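You operate a simulated robot arm through the tools that you are given. There is no shell and no other tool.

Carry out the task below with a simulated robot arm. There is one attempt and no reset: what you move stays moved.

Task
Switch the steamer off, then empty its clear jug into the teal basin.
Fine: set the basin on the side table first; seat the jug again.
Where things are to end (x, y in the base frame): teal basin within 60 mm of [700, 290].

The check looks at the end state, three seconds after you hand in, the way a careful person would. Anything else that was tipped, shoved, dropped, spilled or broken makes it a failure.

Robot
A 7-joint arm with a two-finger parallel gripper, fixed in place. Base frame: the origin is at the foot of the arm, x ahead of it, y to its left, z up. Units: mm, rad, N and s.
Its first joint turns from -2.897 to 2.897 rad. Payload 3.43 kg.
The TCP is the grasp point between the finger pads, 30 mm short of the fingertips. In the tool frame z runs along the fingers and y along their closing line. Largest opening 94 mm; finger width 28, thickness 10; the body of the gripper, 50 by 96 mm, starts 55 mm behind the TCP.
Orientation is told as [roll, pitch, yaw] about the base's x, y, z axes, in that order, counted from this pose: with the fingers straight down and closing along the base's y, the tool's x points along the base's -x, its y along +y and its z along -z.

Tools
- The arm moves only by the tool move_arm. Its argument "rows" is a list of rows, each an object (a shift or turn left out is 0, a gripper value left out holds the last) with "delta_pos": the shift along the tool's x, y, z in mm, a list of three; "angular": the turn, a rotation vector about the tool's x, y, z in rad, a list of three; "fingers": the finger opening in mm, from 0 to 94. In form: [{"delta_pos": [x, y, z], "angular": [ax, ay, az], "fingers": fingers}, ...]. A call has 1 to 20 rows; each row is the pose to reach, as a shift and turn from the pose commanded when the call began, along the tool's axes at that moment. Each row takes 0.2 s and may step no farther than 50 mm and 0.15 rad from the row before; otherwise, or with a gripper value out of range, the whole call is refused. A pose out of reach is approached as far as the arm can. The call stops where the force on the tool passes 50 N (or 10 N more than at its start, if that is more) or the arm is blocked; 0.2 s more then pass. Each finger travels about 45 mm/s and halts on what it meets, pressing with about 35 N; the grip force reading is that of the motor and also rises with nothing between the fingers. The clock runs only during rows and for 0.2 s after the last one: add rows that repeat a pose to give the fingers time. The reply holds the time, the measured pose of the TCP, the force on the tool along the base axes, the opening and the grip force, in the units named above and with some noise, with the torque about the TCP (base axes, N m) and any sound that the robot's microphone picked up.
- Cameras (640 x 400 px; columns grow to the right, rows downward): "scene" is fixed at [401.8, -647.1, 1166.6]; the picture's right is [0.94, -0.33, 0.00], its down [-0.10, -0.28, -0.95] and it looks along [0.31, 0.90, -0.30] (base axes); focal length 256 px, centre (320, 200). "wrist" rides on the gripper at [76, 14, -102] in the tool frame; the picture's right is [-0.18, 0.98, 0.00], its down [-0.75, -0.14, -0.64] and it looks along [-0.63, -0.12, 0.77] (tool axes); focal length 243 px, centre (320, 200). There is no depth. A picture from a camera that has moved, and an enlarged one, comes with that camera's place and axes in the base frame and with its lens.
- grab_frame(camera): a new picture of that camera. No time passes.
- close_up(camera, box): a new picture of the part [left, top, right, bottom] of that camera's present view, enlarged. No time passes.
- finish_job(): hands the job in; it is judged then, once.

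Nothing tells you positions but the pictures and the camera data. Unless the task says otherwise, let go and move clear before handing in.

The tools are called after "Request:" by a JSON object that holds its "method" and its "body". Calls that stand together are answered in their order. move_arm: Moves the arm, as the interface text tells. Its arguments: {"type":"object","properties":{"rows":{"type":"array"}},"required":["rows"]} The other tools are called the same way: grab_frame (camera) takes a picture; close_up (camera, box) takes an enlarged picture of a part of a camera's view; finish_job () hands the job in.

At the start:

```text
time_s: 0.0
tcp_pos: [524.2, 117.9, 1249.5]
tcp_rot: [0.001, 0.001, -0.001]
contact_force: [-0.1, 0.5, -0.3]
wrist_torque: [-0.03, 0.0, 0.0]
grip_width: 94.0
finger_force: 0.0
```

scene: 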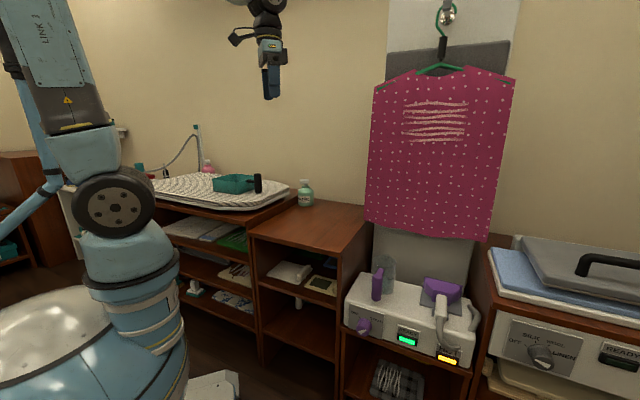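
wrist: 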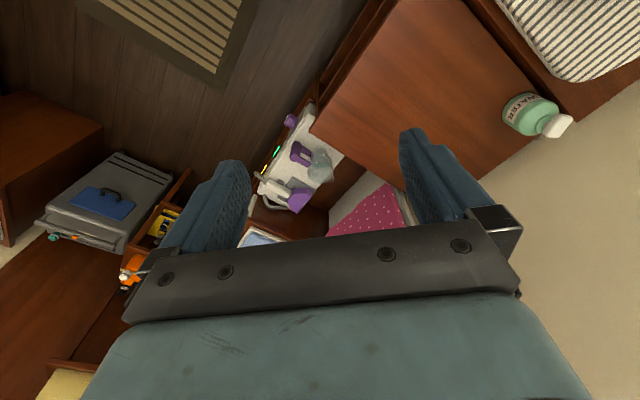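

The scene shows a steamer (white base with a purple-handled clear jug, a purple knob, and green and yellow lights), a teal basin on the ironing board to the left, and an empty side table between them. I'll look closer before moving.

Request:
{"method": "close_up", "body": {"camera": "scene", "box": [330, 240, 490, 340]}}

Request:
{"method": "close_up", "body": {"camera": "scene", "box": [330, 280, 490, 380]}}

Request:
{"method": "close_up", "body": {"camera": "scene", "box": [140, 140, 380, 290]}}

Request:
{"method": "close_up", "body": {"camera": "wrist", "box": [240, 80, 400, 240]}}

```text
4.00 times, centred on (410, 290) of scene
camera zoom: at [401.8, -647.1, 1166.6], right [0.94, -0.33, 0.0], down [-0.1, -0.28, -0.95], along [0.31, 0.9, -0.3], focal length 1025 px, centre (-40, -160)
```

zoom: 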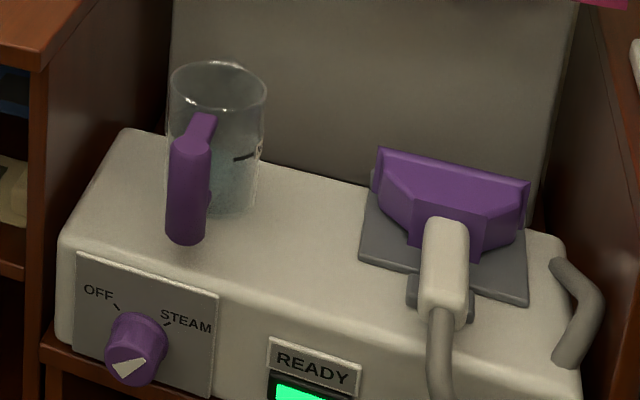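

```text
4.00 times, centred on (410, 330) of scene
camera zoom: at [401.8, -647.1, 1166.6], right [0.94, -0.33, 0.0], down [-0.1, -0.28, -0.95], along [0.31, 0.9, -0.3], focal length 1025 px, centre (-40, -320)
```

zoom: 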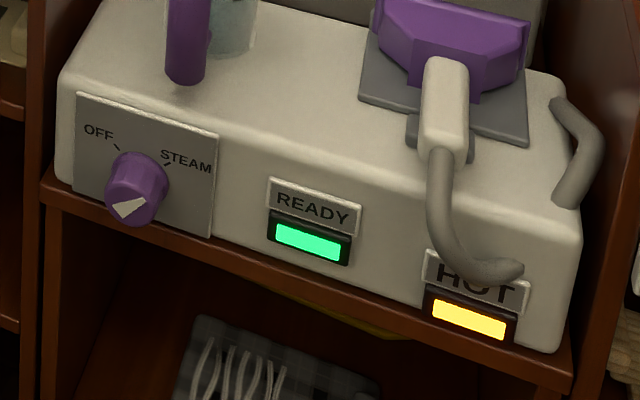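

```text
2.67 times, centred on (260, 215) of scene
camera zoom: at [401.8, -647.1, 1166.6], right [0.94, -0.33, 0.0], down [-0.1, -0.28, -0.95], along [0.31, 0.9, -0.3], focal length 683 px, centre (480, 160)
```

zoom: 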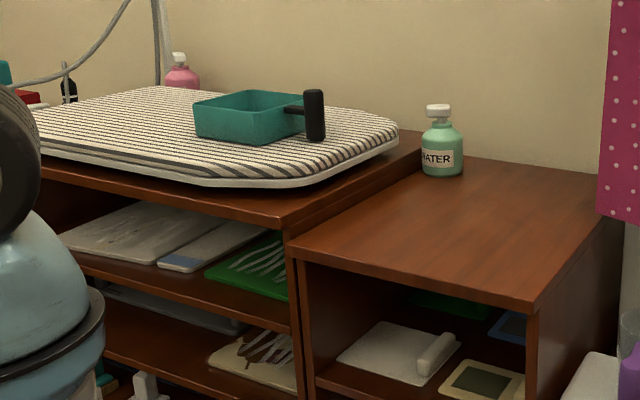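

```text
2.50 times, centred on (320, 160) of wrist
camera zoom: at [447.0, 131.9, 1352.3], right [0.18, 0.98, 0.0], down [0.75, -0.14, 0.64], along [0.63, -0.12, -0.77], focal length 606 px, centre (320, 300)
```

zoom: 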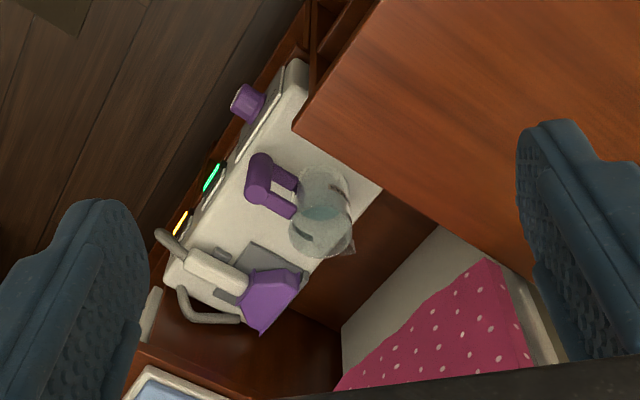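

The furniture sits turned about 45° from the base. From the two views I put the side table top near z≈738 with its front-right corner near (712, 53), and the knob near (773, -39, 485). I'll zoom in further on the knob, jug and basin.

Request:
{"method": "close_up", "body": {"camera": "scene", "box": [344, 300, 392, 345]}}

Request:
{"method": "close_up", "body": {"camera": "scene", "box": [355, 245, 415, 310]}}

Request:
{"method": "close_up", "body": {"camera": "scene", "box": [200, 160, 280, 210]}}

Request:
{"method": "close_up", "body": {"camera": "wrist", "box": [270, 100, 350, 220]}}

```text
8.89 times, centred on (368, 322) of scene
camera zoom: at [401.8, -647.1, 1166.6], right [0.94, -0.33, 0.0], down [-0.1, -0.28, -0.95], along [0.31, 0.9, -0.3], focal length 2278 px, centre (-107, -889)
```

zoom: 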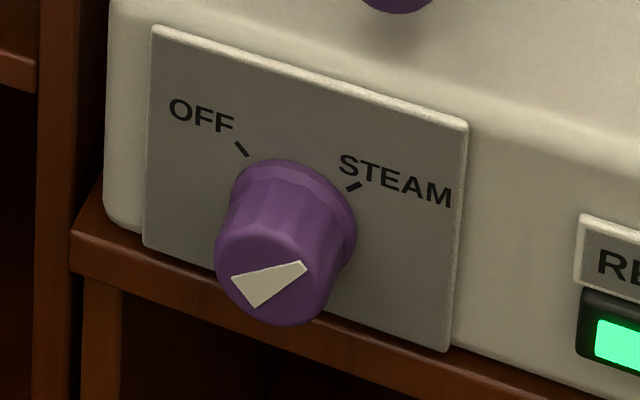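

```text
6.15 times, centred on (385, 278) of scene
camera zoom: at [401.8, -647.1, 1166.6], right [0.94, -0.33, 0.0], down [-0.1, -0.28, -0.95], along [0.31, 0.9, -0.3], focal length 1577 px, centre (-80, -277)
```

zoom: 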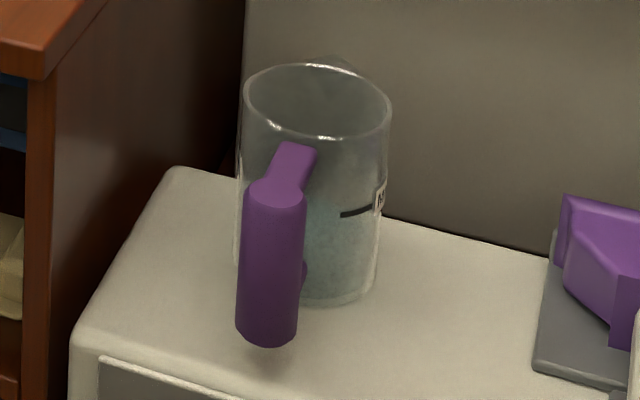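

```text
8.00 times, centred on (240, 185) of scene
camera zoom: at [401.8, -647.1, 1166.6], right [0.94, -0.33, 0.0], down [-0.1, -0.28, -0.95], along [0.31, 0.9, -0.3], focal length 2050 px, centre (960, 320)
```

zoom: 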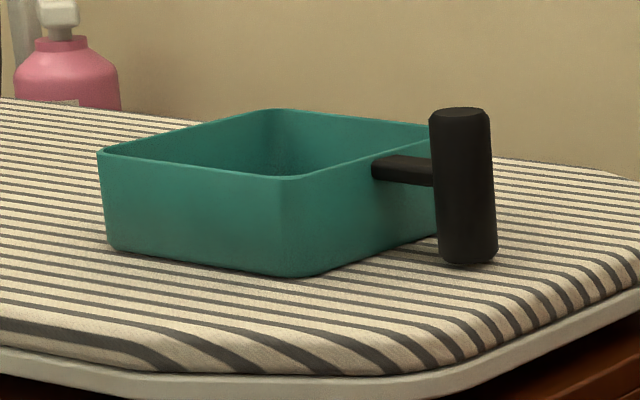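

```text
3.33 times, centred on (310, 160) of wrist
camera zoom: at [447.0, 131.9, 1352.3], right [0.18, 0.98, 0.0], down [0.75, -0.14, 0.64], along [0.63, -0.12, -0.77], focal length 809 px, centre (353, 333)
```

zoom: 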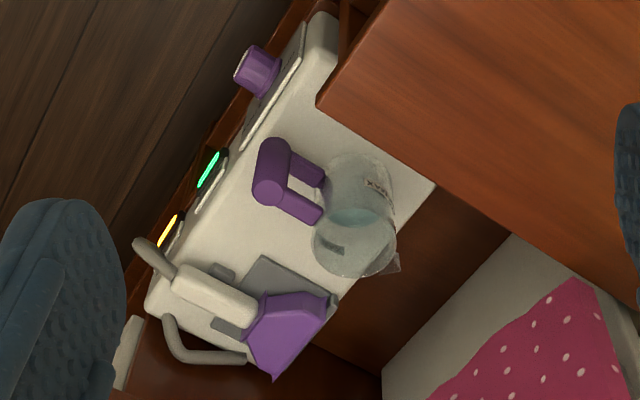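

The knob's wedge points to STEAM, and OFF is about 80° counter-clockwise from it. I'll lower and yaw the arm to face the furniture and get a better wrist view of the steamer.

Request:
{"method": "move_arm", "body": {"rows": [{"delta_pos": [0.5, -24, 37], "angular": [0, 0, -0.096], "fingers": 94}, {"delta_pos": [1, -49, 75], "angular": [0, 0, -0.192]}, {"delta_pos": [1.5, -74, 112], "angular": [0, 0, -0.288]}, {"delta_pos": [2, -99, 150], "angular": [0, 0, -0.385]}, {"delta_pos": [2.5, -124, 187], "angular": [0, 0, -0.481]}, {"delta_pos": [3, -148, 225], "angular": [0, 0, -0.577]}, {"delta_pos": [3.5, -173, 262], "angular": [0, 0, -0.673]}, {"delta_pos": [4, -198, 300], "angular": [0, 0, -0.77]}, {"delta_pos": [4, -198, 300], "angular": [0, 0, -0.77]}]}}

Request:
{"method": "grab_frame", "body": {"camera": "wrist"}}

Request:
{"method": "grab_frame", "body": {"camera": "scene"}}

```text
time_s: 2.0
tcp_pos: [517.6, -79.9, 951.6]
tcp_rot: [-0.001, 0.001, 0.771]
contact_force: [0.1, 0.1, 0.8]
wrist_torque: [-0.02, 0.04, 0.02]
grip_width: 94.1
finger_force: 0.0
```

```text
taken
camera wrist: at [452.3, -123.7, 1053.4], right [-0.55, 0.83, 0.0], down [0.64, 0.42, 0.64], along [0.53, 0.35, -0.77], focal length 243 px, centre (320, 200)
```

wrist: 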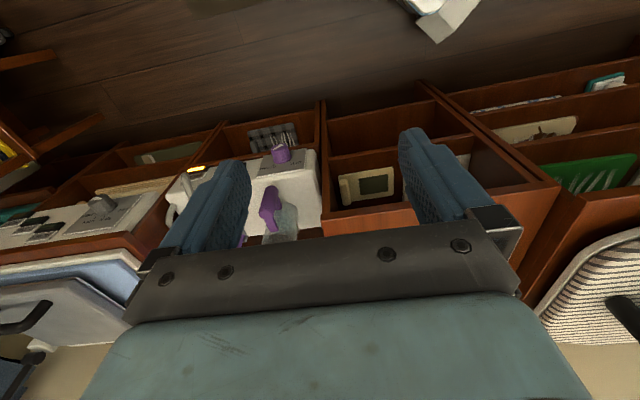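

```text
taken
```

scene: 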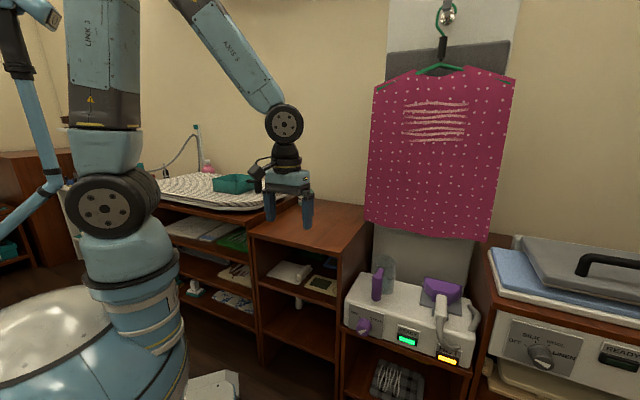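

The wrist view is upside down, with the steamer, knob and jug visible between the fingers. I'll zoom in to triangulate them.

Request:
{"method": "close_up", "body": {"camera": "wrist", "box": [240, 130, 340, 245]}}

Request:
{"method": "close_up", "body": {"camera": "wrist", "box": [300, 70, 600, 260]}}

```text
3.48 times, centred on (290, 188) of wrist
camera zoom: at [452.3, -123.7, 1053.4], right [-0.55, 0.83, 0.0], down [0.64, 0.42, 0.64], along [0.53, 0.35, -0.77], focal length 844 px, centre (424, 244)
```

zoom: 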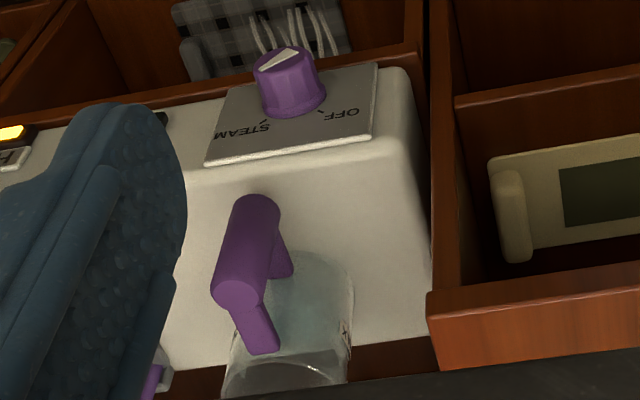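

```text
2.11 times, centred on (450, 165) of wrist
camera zoom: at [452.3, -123.7, 1053.4], right [-0.55, 0.83, 0.0], down [0.64, 0.42, 0.64], along [0.53, 0.35, -0.77], focal length 511 px, centre (46, 274)
```

zoom: 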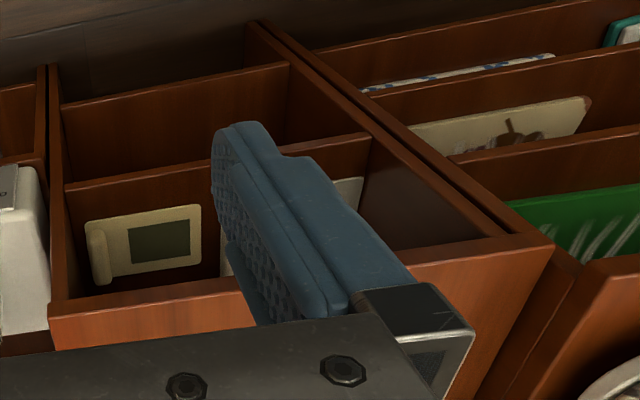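

The knob base is near (786, -21, 480) with its axis along the 45° inward direction, and the jug's handle post is near (822, -23), from z≈575 to 669. Next I'll pitch the tool towards horizontal while lowering it in the free space in front, checking the view halfway.

Request:
{"method": "move_arm", "body": {"rows": [{"delta_pos": [-1, -9, 25], "angular": [0, -0.131, 0]}, {"delta_pos": [-2, -18, 50], "angular": [0, -0.262, 0]}, {"delta_pos": [-3, -27, 75], "angular": [0, -0.393, 0]}, {"delta_pos": [-4, -36, 100], "angular": [0, -0.524, 0]}, {"delta_pos": [-5, -45, 125], "angular": [0, -0.655, 0]}, {"delta_pos": [-6, -54, 150], "angular": [0, -0.785, 0]}, {"delta_pos": [-6, -54, 150], "angular": [0, -0.785, 0]}]}}

Request:
{"method": "grab_frame", "body": {"camera": "wrist"}}

Request:
{"method": "grab_frame", "body": {"camera": "scene"}}

```text
time_s: 3.8
tcp_pos: [528.5, -188.8, 796.4]
tcp_rot: [0.025, -0.799, 0.544]
contact_force: [-0.3, 1.5, 0.0]
wrist_torque: [-0.02, 0.04, -0.01]
grip_width: 94.2
finger_force: 0.1
out of reach, approached as far as the arm can: row 6
stopped in row 7: the arm was blocked; the commanded pose is now the measured one
```

```text
taken
camera wrist: at [413.4, -245.5, 813.5], right [-0.41, 0.9, 0.15], down [0.14, -0.1, 0.99], along [0.9, 0.43, -0.08], focal length 243 px, centre (320, 200)
```

wrist: 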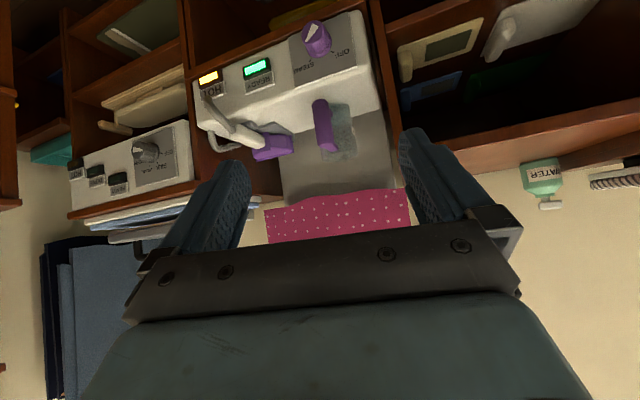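

```text
taken
```

scene: 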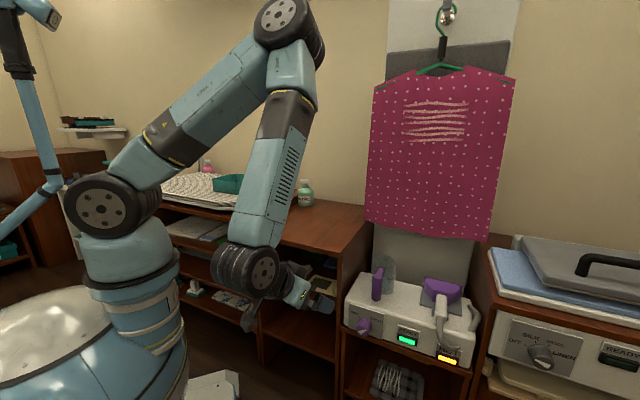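

The arm couldn't get fully horizontal here because the shoulder is high. Instead I'll grip the knob from above and in front with the tool leaning about 30° out from the panel, then swing the tool around the knob axis. I'm moving now to a standoff point about 150 mm back from the knob.

Request:
{"method": "move_arm", "body": {"rows": [{"delta_pos": [-1.6, -3.1, 39], "angular": [-0.025, 0.055, -0.038]}, {"delta_pos": [-3.1, -6.3, 78], "angular": [-0.05, 0.11, -0.077]}, {"delta_pos": [-4.7, -9.4, 117], "angular": [-0.074, 0.165, -0.115]}, {"delta_pos": [-6.3, -12.6, 156], "angular": [-0.099, 0.22, -0.154]}, {"delta_pos": [-7.9, -15.7, 195], "angular": [-0.124, 0.275, -0.192]}, {"delta_pos": [-9.4, -18.9, 234], "angular": [-0.124, 0.275, -0.192]}, {"delta_pos": [-11, -22, 273.8], "angular": [-0.124, 0.275, -0.192]}, {"delta_pos": [-11, -22, 273.8], "angular": [-0.124, 0.275, -0.192]}]}}

Request:
{"method": "grab_frame", "body": {"camera": "wrist"}}

Request:
{"method": "grab_frame", "body": {"camera": "scene"}}

```text
time_s: 5.6
tcp_pos: [711.7, -97.9, 614.9]
tcp_rot: [-0.004, -0.527, 0.792]
contact_force: [0.0, -0.3, 0.1]
wrist_torque: [0.0, 0.0, 0.01]
grip_width: 93.9
finger_force: 0.0
```

```text
taken
camera wrist: at [617.9, -171.5, 665.0], right [-0.59, 0.81, 0.09], down [0.33, 0.14, 0.93], along [0.74, 0.58, -0.35], focal length 243 px, centre (320, 200)
```

wrist: 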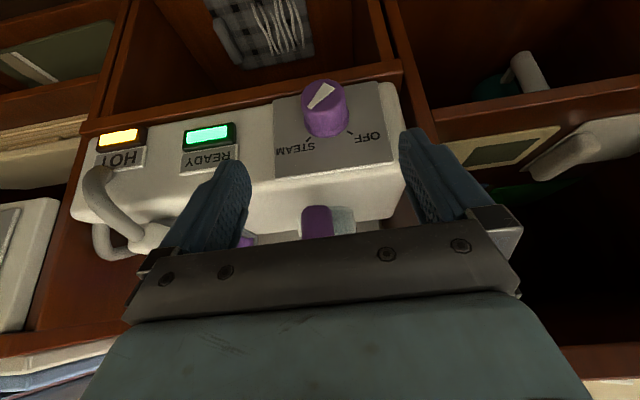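

```text
taken
```

scene: 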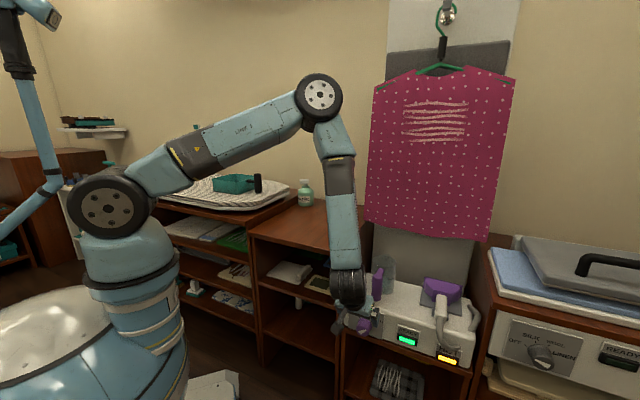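

The tool reached the standoff, and the knob and its legends are clearly visible. I'll zoom in on the knob and re-triangulate it.

Request:
{"method": "close_up", "body": {"camera": "wrist", "box": [260, 60, 410, 180]}}

Request:
{"method": "close_up", "body": {"camera": "wrist", "box": [60, 60, 420, 260]}}

Request:
{"method": "close_up", "body": {"camera": "scene", "box": [320, 240, 420, 350]}}

```text
3.33 times, centred on (335, 120) of wrist
camera zoom: at [617.9, -171.5, 665.0], right [-0.59, 0.81, 0.09], down [0.33, 0.14, 0.93], along [0.74, 0.58, -0.35], focal length 809 px, centre (270, 467)
```

zoom: 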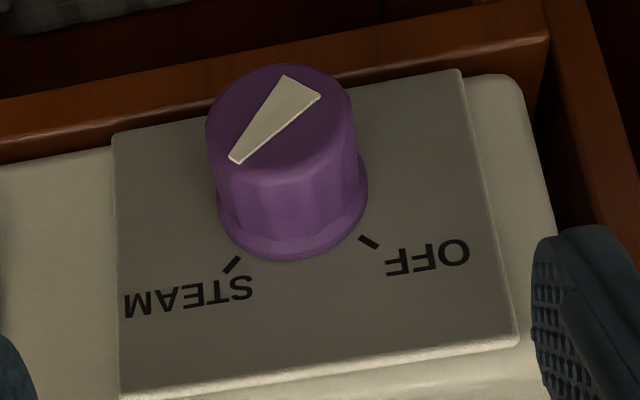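

```text
1.78 times, centred on (240, 160) of wrist
camera zoom: at [617.9, -171.5, 665.0], right [-0.59, 0.81, 0.09], down [0.33, 0.14, 0.93], along [0.74, 0.58, -0.35], focal length 431 px, centre (462, 271)
```

zoom: 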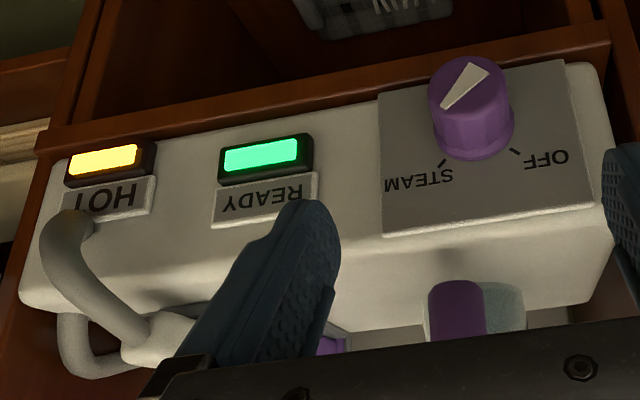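

```text
3.64 times, centred on (370, 295) of scene
camera zoom: at [401.8, -647.1, 1166.6], right [0.94, -0.33, 0.0], down [-0.1, -0.28, -0.95], along [0.31, 0.9, -0.3], focal length 932 px, centre (138, -146)
```

zoom: 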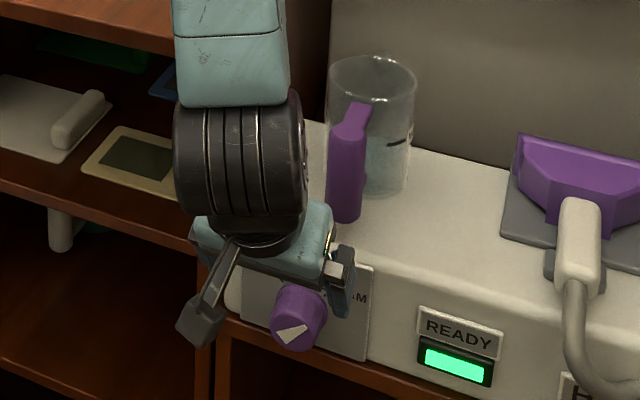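

The wedge's narrow end points at STEAM. I put the knob at u≈569 mm along the furniture front, z≈481, sticking out about 33 mm. I'll swing the tool about 40° to the right around the knob axis at a standoff, so the later turn ends about 40° to the left.

Request:
{"method": "move_arm", "body": {"rows": [{"delta_pos": [2.3, -11.5, 7.9], "angular": [-0.101, 0, 0.0587]}, {"delta_pos": [4.5, -23, 15.9], "angular": [-0.2017, 0, 0.1173]}, {"delta_pos": [6.8, -34.5, 23.8], "angular": [-0.3025, 0, 0.176]}, {"delta_pos": [9.1, -46, 31.7], "angular": [-0.4033, 0, 0.2347]}, {"delta_pos": [11.3, -57.5, 39.7], "angular": [-0.504, 0, 0.2933]}, {"delta_pos": [13.6, -69, 47.6], "angular": [-0.605, 0, 0.352]}, {"delta_pos": [13.6, -69, 47.6], "angular": [-0.605, 0, 0.352]}]}}

Request:
{"method": "grab_frame", "body": {"camera": "wrist"}}

Request:
{"method": "grab_frame", "body": {"camera": "scene"}}

```text
time_s: 7.2
tcp_pos: [770.3, -137.8, 566.4]
tcp_rot: [0.768, -0.392, 0.433]
contact_force: [-0.7, -0.1, 0.4]
wrist_torque: [0.0, 0.02, -0.02]
grip_width: 94.0
finger_force: 0.0
```

```text
taken
camera wrist: at [702.2, -235.8, 614.7], right [-0.38, 0.6, 0.7], down [0.74, -0.26, 0.62], along [0.56, 0.75, -0.34], focal length 243 px, centre (320, 200)
```

wrist: 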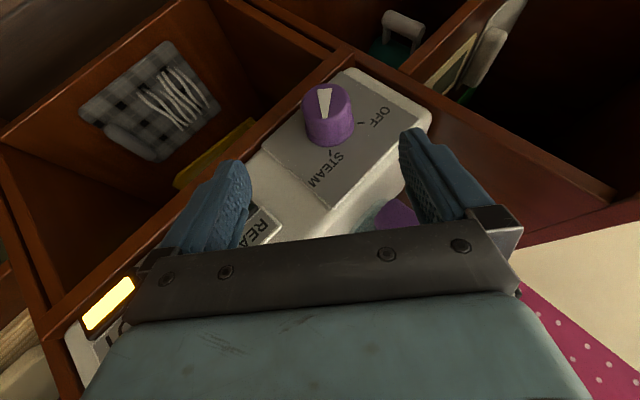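

```text
taken
```

scene: 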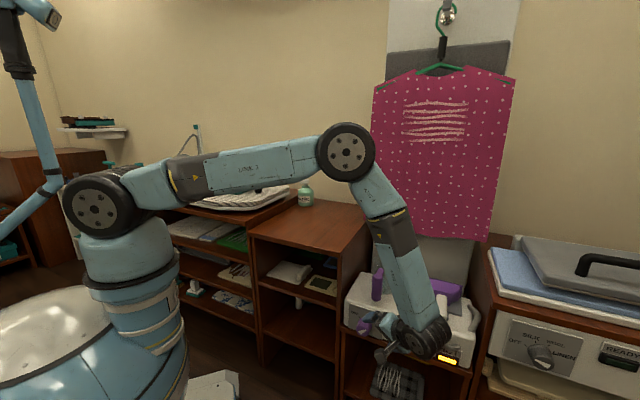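

No contact so far, and the target should appear near pixel (320, 106) of the wrist view. I'll zoom in to check the alignment.

Request:
{"method": "close_up", "body": {"camera": "wrist", "box": [270, 60, 400, 180]}}

```text
3.33 times, centred on (335, 120) of wrist
camera zoom: at [702.2, -235.8, 614.7], right [-0.38, 0.6, 0.7], down [0.74, -0.26, 0.62], along [0.56, 0.75, -0.34], focal length 809 px, centre (270, 467)
```

zoom: 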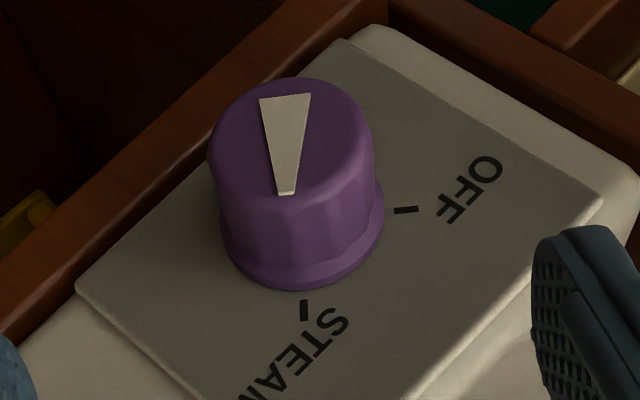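

The two wrist views agree closely: the knob front is at (756.7, -45.9, 488) and its base at (783, -21, 488). Before approaching I'll check where the shelf edge below the knob is, so the lower finger stays clear of it.

Request:
{"method": "close_up", "body": {"camera": "wrist", "box": [230, 60, 350, 200]}}

Request:
{"method": "close_up", "body": {"camera": "scene", "box": [335, 300, 395, 360]}}

```text
2.86 times, centred on (290, 130) of wrist
camera zoom: at [702.2, -235.8, 614.7], right [-0.38, 0.6, 0.7], down [0.74, -0.26, 0.62], along [0.56, 0.75, -0.34], focal length 693 px, centre (406, 400)
```

zoom: 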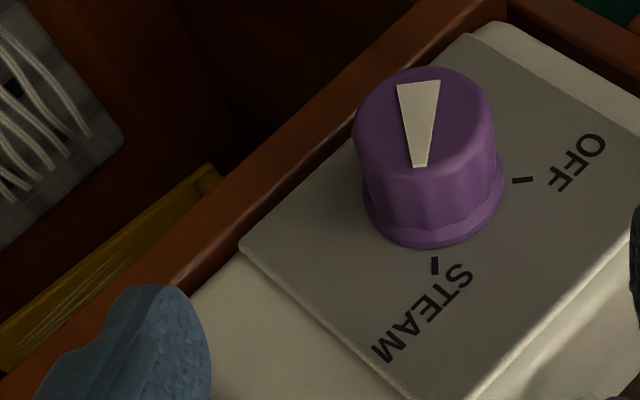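

```text
6.67 times, centred on (365, 330) of scene
camera zoom: at [401.8, -647.1, 1166.6], right [0.94, -0.33, 0.0], down [-0.1, -0.28, -0.95], along [0.31, 0.9, -0.3], focal length 1708 px, centre (20, -667)
```

zoom: 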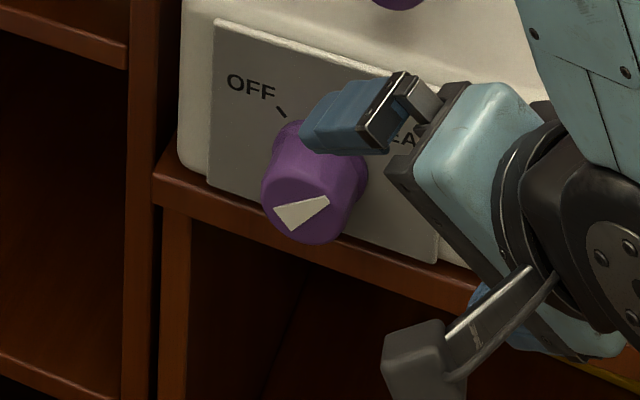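

The shelf top is about 47 mm below the knob axis and roughly flush with the panel, so a 72 mm opening clears it. I'll make the first part of the approach and check the alignment again.

Request:
{"method": "move_arm", "body": {"rows": [{"delta_pos": [-0.4, 3.5, 20], "fingers": 72}, {"delta_pos": [-0.8, 6.7, 45], "fingers": 72}, {"delta_pos": [-0.8, 6.7, 70], "fingers": 72}, {"delta_pos": [-0.8, 6.7, 70], "fingers": 72}]}}

Request:
{"method": "grab_frame", "body": {"camera": "wrist"}}

Request:
{"method": "close_up", "body": {"camera": "scene", "box": [335, 280, 435, 360]}}

```text
time_s: 8.2
tcp_pos: [763.6, -80.2, 523.5]
tcp_rot: [0.766, -0.395, 0.433]
contact_force: [0.5, 1.0, 0.5]
wrist_torque: [0.03, 0.0, -0.02]
grip_width: 71.9
finger_force: 0.1
```

```text
taken
camera wrist: at [694.3, -178.2, 572.4], right [-0.38, 0.6, 0.7], down [0.73, -0.26, 0.63], along [0.56, 0.75, -0.34], focal length 243 px, centre (320, 200)
```

wrist: 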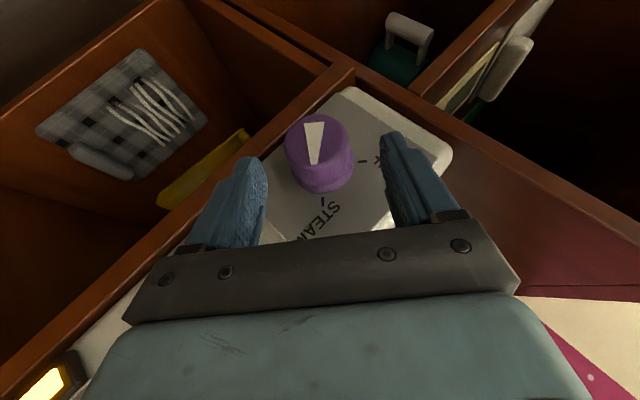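

```text
5.00 times, centred on (385, 320) of scene
camera zoom: at [401.8, -647.1, 1166.6], right [0.94, -0.33, 0.0], down [-0.1, -0.28, -0.95], along [0.31, 0.9, -0.3], focal length 1281 px, centre (-5, -400)
```

zoom: 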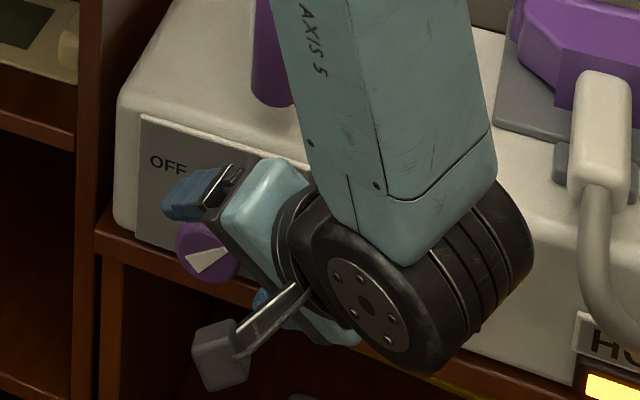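

The knob is centred between the fingers. I'll advance the last 44 mm and close on it.

Request:
{"method": "move_arm", "body": {"rows": [{"delta_pos": [0, 0, 15]}, {"delta_pos": [0, 0, 30]}, {"delta_pos": [0, 0, 44]}, {"delta_pos": [0, 0, 44]}]}}

Request:
{"method": "grab_frame", "body": {"camera": "wrist"}}

```text
time_s: 9.2
tcp_pos: [762.3, -47.6, 493.8]
tcp_rot: [0.768, -0.395, 0.434]
contact_force: [0.8, -0.4, -0.6]
wrist_torque: [-0.05, -0.02, -0.02]
grip_width: 72.2
finger_force: 0.1
```

```text
taken
camera wrist: at [693.6, -146.9, 541.9], right [-0.38, 0.6, 0.7], down [0.73, -0.26, 0.63], along [0.56, 0.75, -0.34], focal length 243 px, centre (320, 200)
```

wrist: 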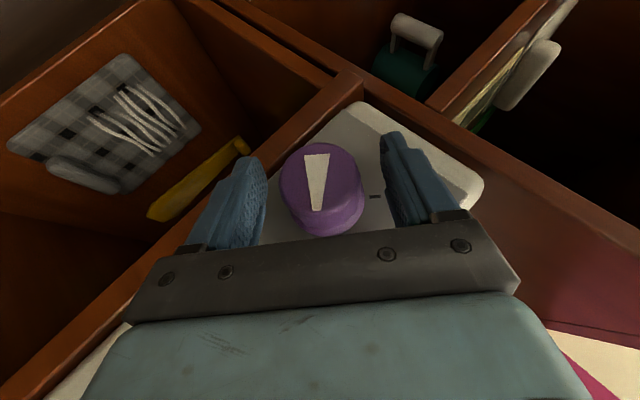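

The fingers straddle the knob with no contact. Closing now.

Request:
{"method": "move_arm", "body": {"rows": [{"delta_pos": [0, 0, 0], "fingers": 30}, {"delta_pos": [0, 0, 0], "fingers": 30}, {"delta_pos": [0, 0, 0], "fingers": 30}, {"delta_pos": [0, 0, 0], "fingers": 30}]}}

Request:
{"method": "grab_frame", "body": {"camera": "wrist"}}

```text
time_s: 10.2
tcp_pos: [761.8, -48.8, 492.3]
tcp_rot: [0.768, -0.394, 0.432]
contact_force: [5.7, -3.1, -6.5]
wrist_torque: [-0.25, 0.17, -0.1]
grip_width: 47.2
finger_force: 45.0
```

```text
taken
camera wrist: at [693.8, -147.2, 541.6], right [-0.38, 0.6, 0.7], down [0.73, -0.26, 0.63], along [0.56, 0.75, -0.34], focal length 243 px, centre (320, 200)
```

wrist: 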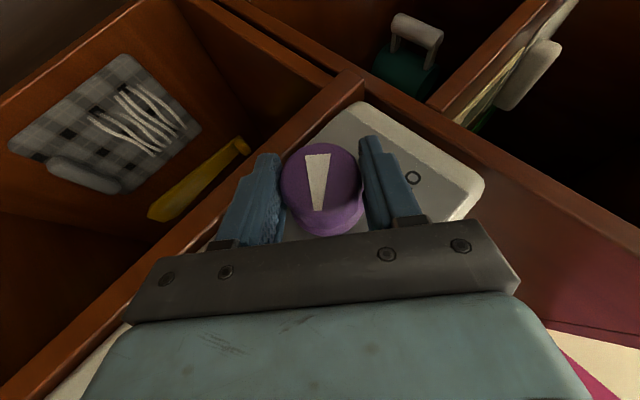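

The knob is gripped at 47 mm. I'll rotate the tool about the knob axis counter-clockwise from the front, 0.72 rad first.

Request:
{"method": "move_arm", "body": {"rows": [{"delta_pos": [0.03, -0.36, 0.05], "angular": [0.1041, 0, -0.0597]}, {"delta_pos": [0.12, 0.66, 0.22], "angular": [0.2082, 0, -0.1194]}, {"delta_pos": [0.28, 1.65, 0.48], "angular": [0.3122, 0, -0.1791]}, {"delta_pos": [0.49, 2.6, 0.85], "angular": [0.4163, 0, -0.2388]}, {"delta_pos": [0.75, 3.5, 1.31], "angular": [0.5204, 0, -0.2986]}, {"delta_pos": [1.07, 4.32, 1.87], "angular": [0.6245, 0, -0.3583]}]}}

Request:
{"method": "grab_frame", "body": {"camera": "wrist"}}

Request:
{"method": "close_up", "body": {"camera": "scene", "box": [335, 280, 435, 360]}}

```text
time_s: 11.6
tcp_pos: [760.1, -46.1, 494.8]
tcp_rot: [-0.032, -0.525, 0.8]
contact_force: [13.1, -15.0, -12.0]
wrist_torque: [-0.68, 0.53, -0.04]
grip_width: 46.7
finger_force: 44.7
```

```text
taken
camera wrist: at [664.8, -118.0, 545.4], right [-0.58, 0.81, 0.07], down [0.32, 0.15, 0.94], along [0.75, 0.57, -0.35], focal length 243 px, centre (320, 200)
```

wrist: 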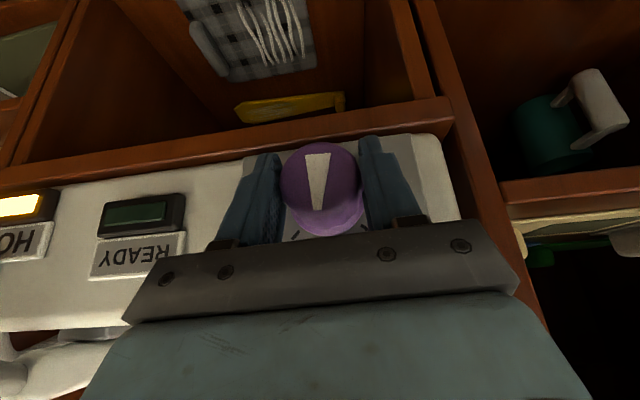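

```text
5.00 times, centred on (385, 320) of scene
camera zoom: at [401.8, -647.1, 1166.6], right [0.94, -0.33, 0.0], down [-0.1, -0.28, -0.95], along [0.31, 0.9, -0.3], focal length 1281 px, centre (-5, -400)
```

zoom: 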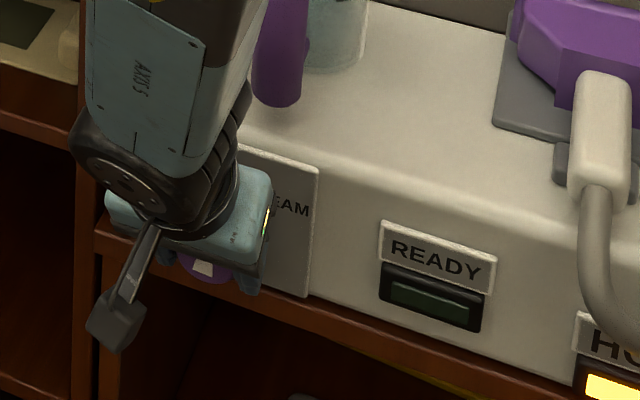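

READY has gone out and the knob is turning with the fingers. I'll add a small re-centring shift to ease the side load and continue another 0.72 rad.

Request:
{"method": "move_arm", "body": {"rows": [{"delta_pos": [0.83, -1.41, 1.35], "angular": [0.1041, 0, -0.0597]}, {"delta_pos": [0.92, -0.39, 1.52], "angular": [0.2082, 0, -0.1194]}, {"delta_pos": [1.08, 0.6, 1.78], "angular": [0.3122, 0, -0.1791]}, {"delta_pos": [1.29, 1.55, 2.15], "angular": [0.4163, 0, -0.2388]}, {"delta_pos": [1.55, 2.45, 2.61], "angular": [0.5204, 0, -0.2986]}, {"delta_pos": [1.87, 3.27, 3.17], "angular": [0.6245, 0, -0.3583]}]}}

Request:
{"method": "grab_frame", "body": {"camera": "wrist"}}

Request:
{"method": "grab_frame", "body": {"camera": "scene"}}

```text
time_s: 13.0
tcp_pos: [759.3, -43.0, 494.1]
tcp_rot: [-0.822, -0.379, 1.158]
contact_force: [20.4, -18.3, 28.8]
wrist_torque: [0.06, -0.37, -0.39]
grip_width: 47.4
finger_force: 45.2
```

```text
taken
camera wrist: at [641.8, -94.7, 520.1], right [-0.44, 0.67, -0.6], down [-0.14, 0.61, 0.78], along [0.89, 0.43, -0.17], focal length 243 px, centre (320, 200)
```

wrist: 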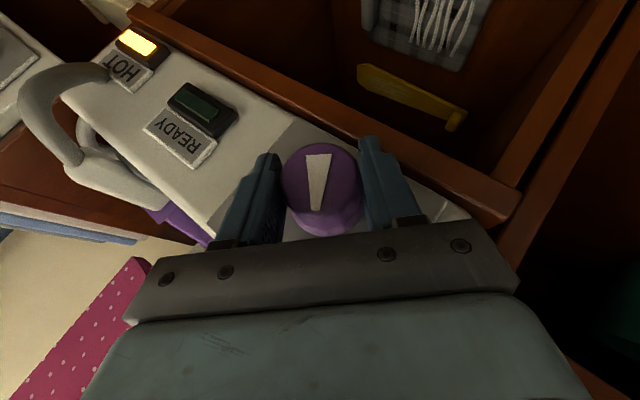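

```text
taken
```

scene: 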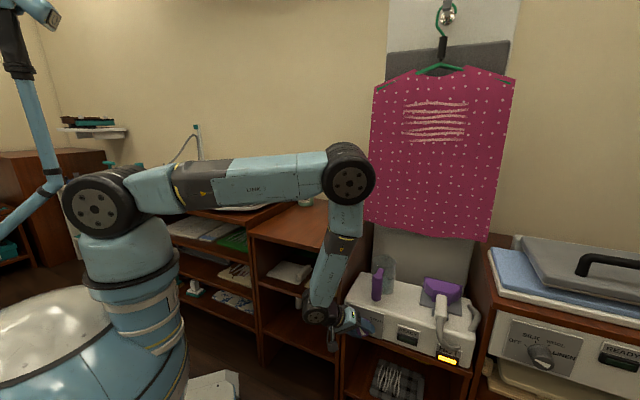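

The knob has turned about 83° with the tool. I'll relieve the side force and turn the last roughly 8°.

Request:
{"method": "move_arm", "body": {"rows": [{"delta_pos": [0, -2.5, 0], "angular": [0, 0, 0]}, {"delta_pos": [0, -4, 0], "angular": [0.052, 0, -0.03]}, {"delta_pos": [0, -4, 0], "angular": [0.13, 0, -0.0746]}, {"delta_pos": [0, -4, 0], "angular": [0.13, 0, -0.0746]}]}}

Request:
{"method": "grab_frame", "body": {"camera": "wrist"}}

Request:
{"method": "close_up", "body": {"camera": "wrist", "box": [240, 120, 400, 250]}}

```text
time_s: 14.0
tcp_pos: [757.3, -42.3, 493.2]
tcp_rot: [-0.96, -0.319, 1.207]
contact_force: [14.4, -1.8, 1.1]
wrist_torque: [-0.2, 0.13, -0.25]
grip_width: 46.8
finger_force: 45.1
```

```text
taken
camera wrist: at [639.2, -92.3, 513.6], right [-0.37, 0.6, -0.71], down [-0.22, 0.69, 0.7], along [0.9, 0.41, -0.13], focal length 243 px, centre (320, 200)
```

wrist: 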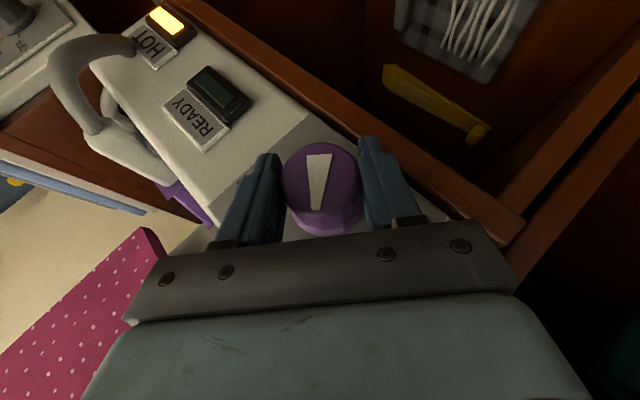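

```text
3.08 times, centred on (320, 185) of wrist
camera zoom: at [639.2, -92.3, 513.6], right [-0.37, 0.6, -0.71], down [-0.22, 0.69, 0.7], along [0.9, 0.41, -0.13], focal length 746 px, centre (320, 246)
```

zoom: 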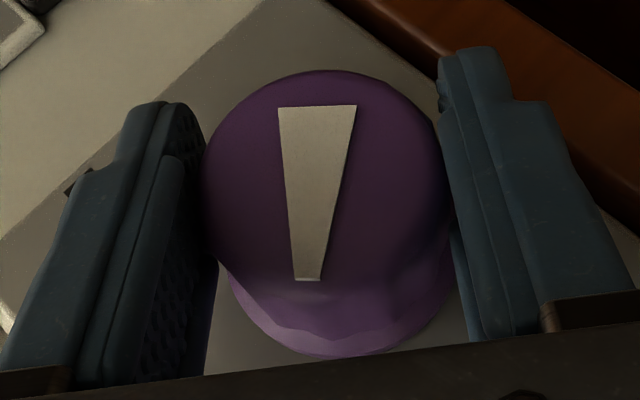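

The knob has turned 91° in total, so the pointer should be at OFF. I'll open slightly to 60 mm because the shelf is below, back off along the tool axis, then look.

Request:
{"method": "move_arm", "body": {"rows": [{"delta_pos": [0, 0, 0], "fingers": 60}, {"delta_pos": [0, 0, 0], "fingers": 60}, {"delta_pos": [0, 0, -20], "fingers": 60}, {"delta_pos": [0, 0, -50], "fingers": 60}, {"delta_pos": [0, 0, -90], "fingers": 60}, {"delta_pos": [0, 0, -130], "fingers": 60}]}}

Request:
{"method": "grab_frame", "body": {"camera": "wrist"}}

Request:
{"method": "grab_frame", "body": {"camera": "scene"}}

```text
time_s: 15.4
tcp_pos: [651.5, -27.4, 564.4]
tcp_rot: [-0.962, -0.319, 1.206]
contact_force: [0.1, -0.4, 0.0]
wrist_torque: [-0.01, 0.03, 0.02]
grip_width: 60.1
finger_force: 0.1
```

```text
taken
camera wrist: at [532.9, -76.5, 585.9], right [-0.37, 0.6, -0.71], down [-0.22, 0.69, 0.69], along [0.9, 0.41, -0.13], focal length 243 px, centre (320, 200)
```

wrist: 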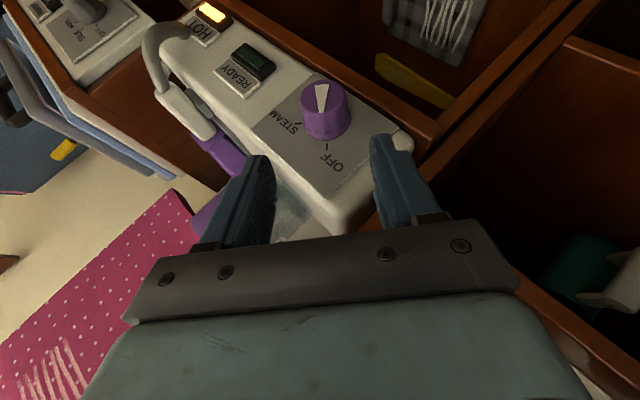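

```text
taken
```

scene: 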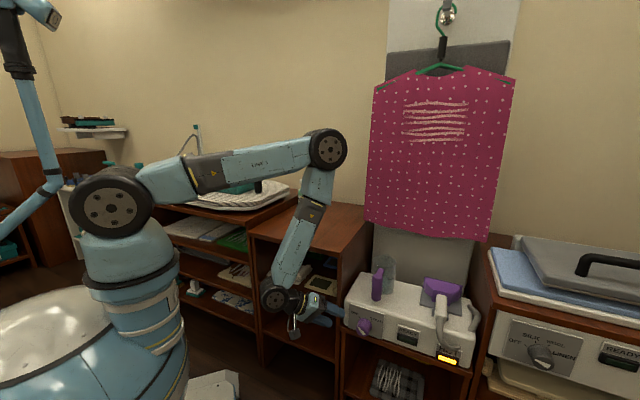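

Request:
{"method": "close_up", "body": {"camera": "scene", "box": [344, 300, 392, 345]}}

Request:
{"method": "close_up", "body": {"camera": "wrist", "box": [240, 60, 400, 200]}}

```text
8.89 times, centred on (368, 322) of scene
camera zoom: at [401.8, -647.1, 1166.6], right [0.94, -0.33, 0.0], down [-0.1, -0.28, -0.95], along [0.31, 0.9, -0.3], focal length 2278 px, centre (-107, -889)
```

zoom: 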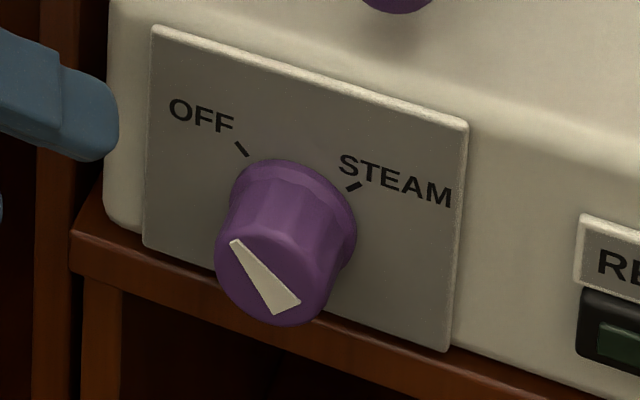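

```text
2.86 times, centred on (320, 130) of wrist
camera zoom: at [532.9, -76.5, 585.9], right [-0.37, 0.6, -0.71], down [-0.22, 0.69, 0.69], along [0.9, 0.41, -0.13], focal length 693 px, centre (320, 400)
```

zoom: 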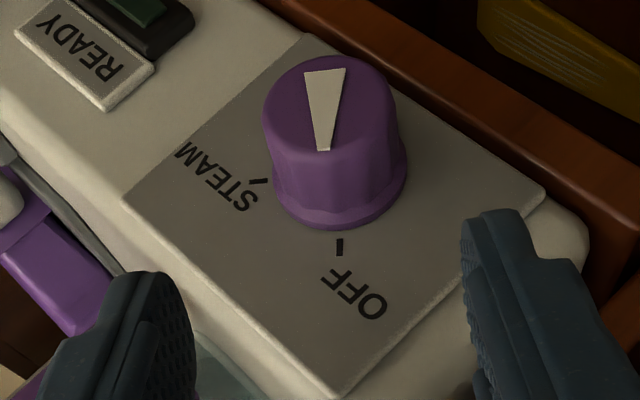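

The pointer is now on OFF and READY is out. Next is the basin: I'll back away, raise the arm and bring the tool upright.

Request:
{"method": "move_arm", "body": {"rows": [{"delta_pos": [-1.5, -17.4, -19.2], "angular": [-0.0966, 0, 0.0554], "fingers": 60}, {"delta_pos": [-2.9, -34.9, -38.4], "angular": [-0.1932, 0, 0.1108]}, {"delta_pos": [-4.4, -52.3, -57.6], "angular": [-0.2898, 0, 0.1663]}, {"delta_pos": [-5.8, -69.7, -76.8], "angular": [-0.3864, 0, 0.2217]}, {"delta_pos": [-7.3, -87.1, -95.9], "angular": [-0.483, 0, 0.2771]}, {"delta_pos": [-8.7, -104.6, -115.1], "angular": [-0.5796, 0, 0.3325]}, {"delta_pos": [-10.2, -122, -134.3], "angular": [-0.6762, 0, 0.388]}, {"delta_pos": [-11.6, -139.4, -153.5], "angular": [-0.7728, 0, 0.4434]}]}}

Request:
{"method": "grab_frame", "body": {"camera": "wrist"}}

Request:
{"method": "grab_frame", "body": {"camera": "scene"}}

```text
time_s: 17.2
tcp_pos: [587.8, -58.3, 759.7]
tcp_rot: [-0.002, -0.524, 0.79]
contact_force: [0.4, 0.3, -0.5]
wrist_torque: [-0.01, 0.0, -0.01]
grip_width: 59.8
finger_force: 0.1
```

```text
taken
camera wrist: at [493.6, -132.3, 810.5], right [-0.58, 0.81, 0.09], down [0.33, 0.14, 0.93], along [0.74, 0.57, -0.35], focal length 243 px, centre (320, 200)
```

wrist: 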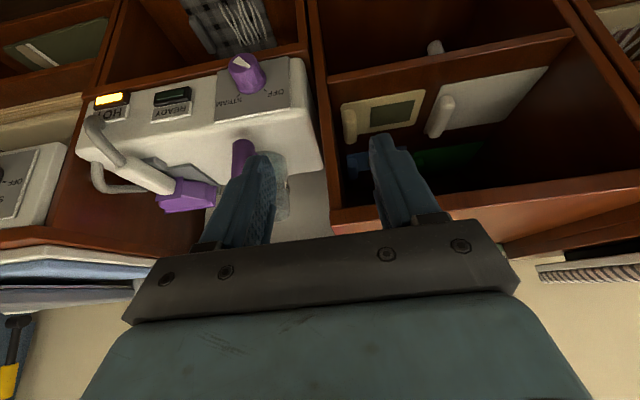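

```text
taken
```

scene: 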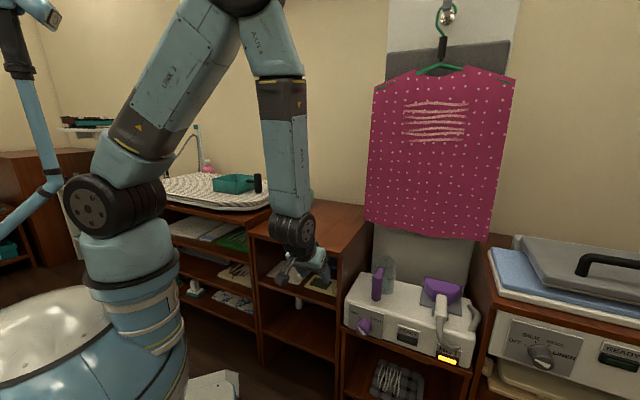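

Now I'll rise and swing over towards the ironing board to look at the basin.

Request:
{"method": "move_arm", "body": {"rows": [{"delta_pos": [-28.95, 34.06, -15.45], "angular": [-0.005, 0.037, -0.019], "fingers": 60}, {"delta_pos": [-57.9, 68.1, -30.9], "angular": [-0.01, 0.075, -0.037]}, {"delta_pos": [-86.9, 102.2, -46.4], "angular": [-0.015, 0.112, -0.056]}, {"delta_pos": [-115.8, 136.2, -61.8], "angular": [-0.019, 0.15, -0.074]}, {"delta_pos": [-144.8, 170.3, -77.3], "angular": [-0.024, 0.187, -0.093]}, {"delta_pos": [-173.7, 204.3, -92.7], "angular": [-0.029, 0.225, -0.111]}, {"delta_pos": [-202.7, 238.4, -108.2], "angular": [-0.034, 0.262, -0.13]}, {"delta_pos": [-231.6, 272.5, -123.6], "angular": [-0.039, 0.299, -0.149]}, {"delta_pos": [-260.6, 306.5, -139.1], "angular": [-0.044, 0.337, -0.167]}, {"delta_pos": [-289.5, 340.6, -154.5], "angular": [-0.049, 0.374, -0.186]}, {"delta_pos": [-318.5, 374.6, -170], "angular": [-0.053, 0.412, -0.204]}, {"delta_pos": [-347.4, 408.7, -185.4], "angular": [-0.058, 0.449, -0.223]}, {"delta_pos": [-376.4, 442.7, -200.9], "angular": [-0.063, 0.487, -0.241]}, {"delta_pos": [-405.3, 476.8, -216.3], "angular": [-0.068, 0.524, -0.26]}, {"delta_pos": [-405.3, 476.8, -216.3], "angular": [-0.068, 0.524, -0.26]}]}}

Request:
{"method": "grab_frame", "body": {"camera": "wrist"}}

Request:
{"method": "grab_frame", "body": {"camera": "scene"}}

```text
time_s: 20.4
tcp_pos: [420.6, 450.9, 1148.1]
tcp_rot: [-0.004, 0.006, 1.051]
contact_force: [1.0, -0.4, 0.4]
wrist_torque: [0.02, -0.02, -0.03]
grip_width: 59.8
finger_force: 0.1
out of reach, approached as far as the arm can: row 2, 3, 4, 5
```

```text
taken
camera wrist: at [369.9, 391.4, 1250.6], right [-0.76, 0.65, 0.0], down [0.5, 0.59, 0.64], along [0.42, 0.48, -0.77], focal length 243 px, centre (320, 200)
```

wrist: 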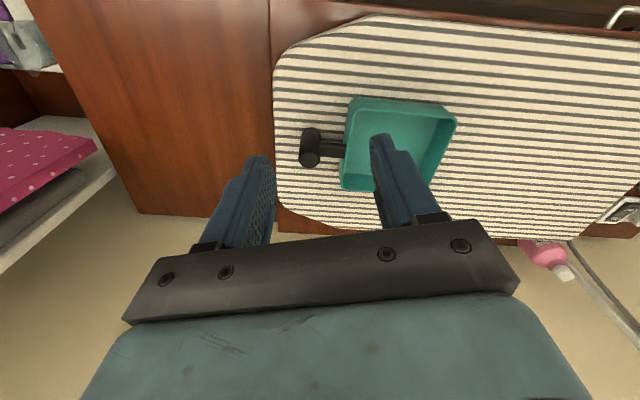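

```text
taken
```

scene: 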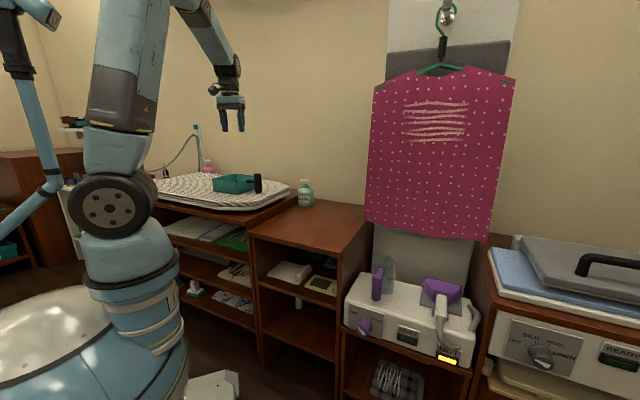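

The basin is in view with its handle towards the side table. I'll zoom in on it from both cameras.

Request:
{"method": "close_up", "body": {"camera": "wrist", "box": [280, 80, 480, 210]}}

Request:
{"method": "close_up", "body": {"camera": "scene", "box": [200, 160, 280, 210]}}

Request:
{"method": "close_up", "body": {"camera": "scene", "box": [240, 160, 380, 260]}}

```text
3.08 times, centred on (380, 145) of wrist
camera zoom: at [369.9, 391.4, 1250.6], right [-0.76, 0.65, 0.0], down [0.5, 0.59, 0.64], along [0.42, 0.48, -0.77], focal length 746 px, centre (135, 369)
```

zoom: 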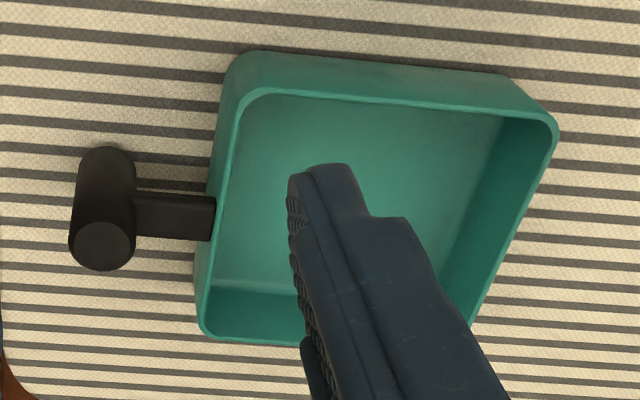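

```text
8.00 times, centred on (240, 185) of scene
camera zoom: at [401.8, -647.1, 1166.6], right [0.94, -0.33, 0.0], down [-0.1, -0.28, -0.95], along [0.31, 0.9, -0.3], focal length 2050 px, centre (960, 320)
```

zoom: 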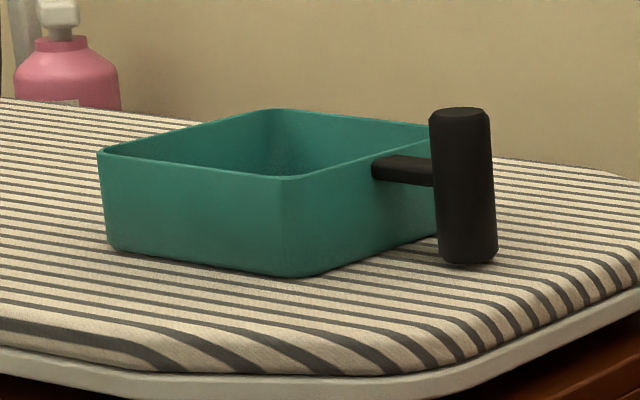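

```text
4.00 times, centred on (310, 210) of scene
camera zoom: at [401.8, -647.1, 1166.6], right [0.94, -0.33, 0.0], down [-0.1, -0.28, -0.95], along [0.31, 0.9, -0.3], focal length 1025 px, centre (360, 160)
```

zoom: 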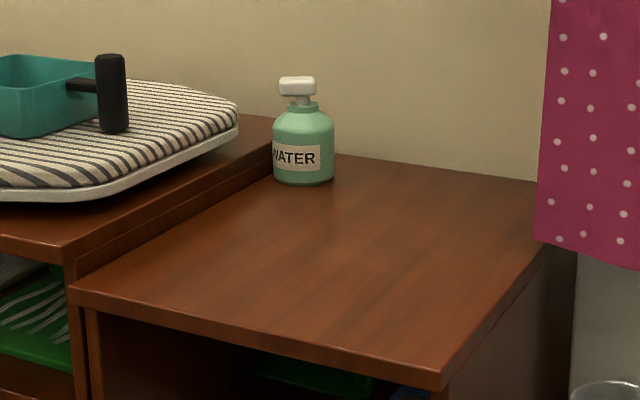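

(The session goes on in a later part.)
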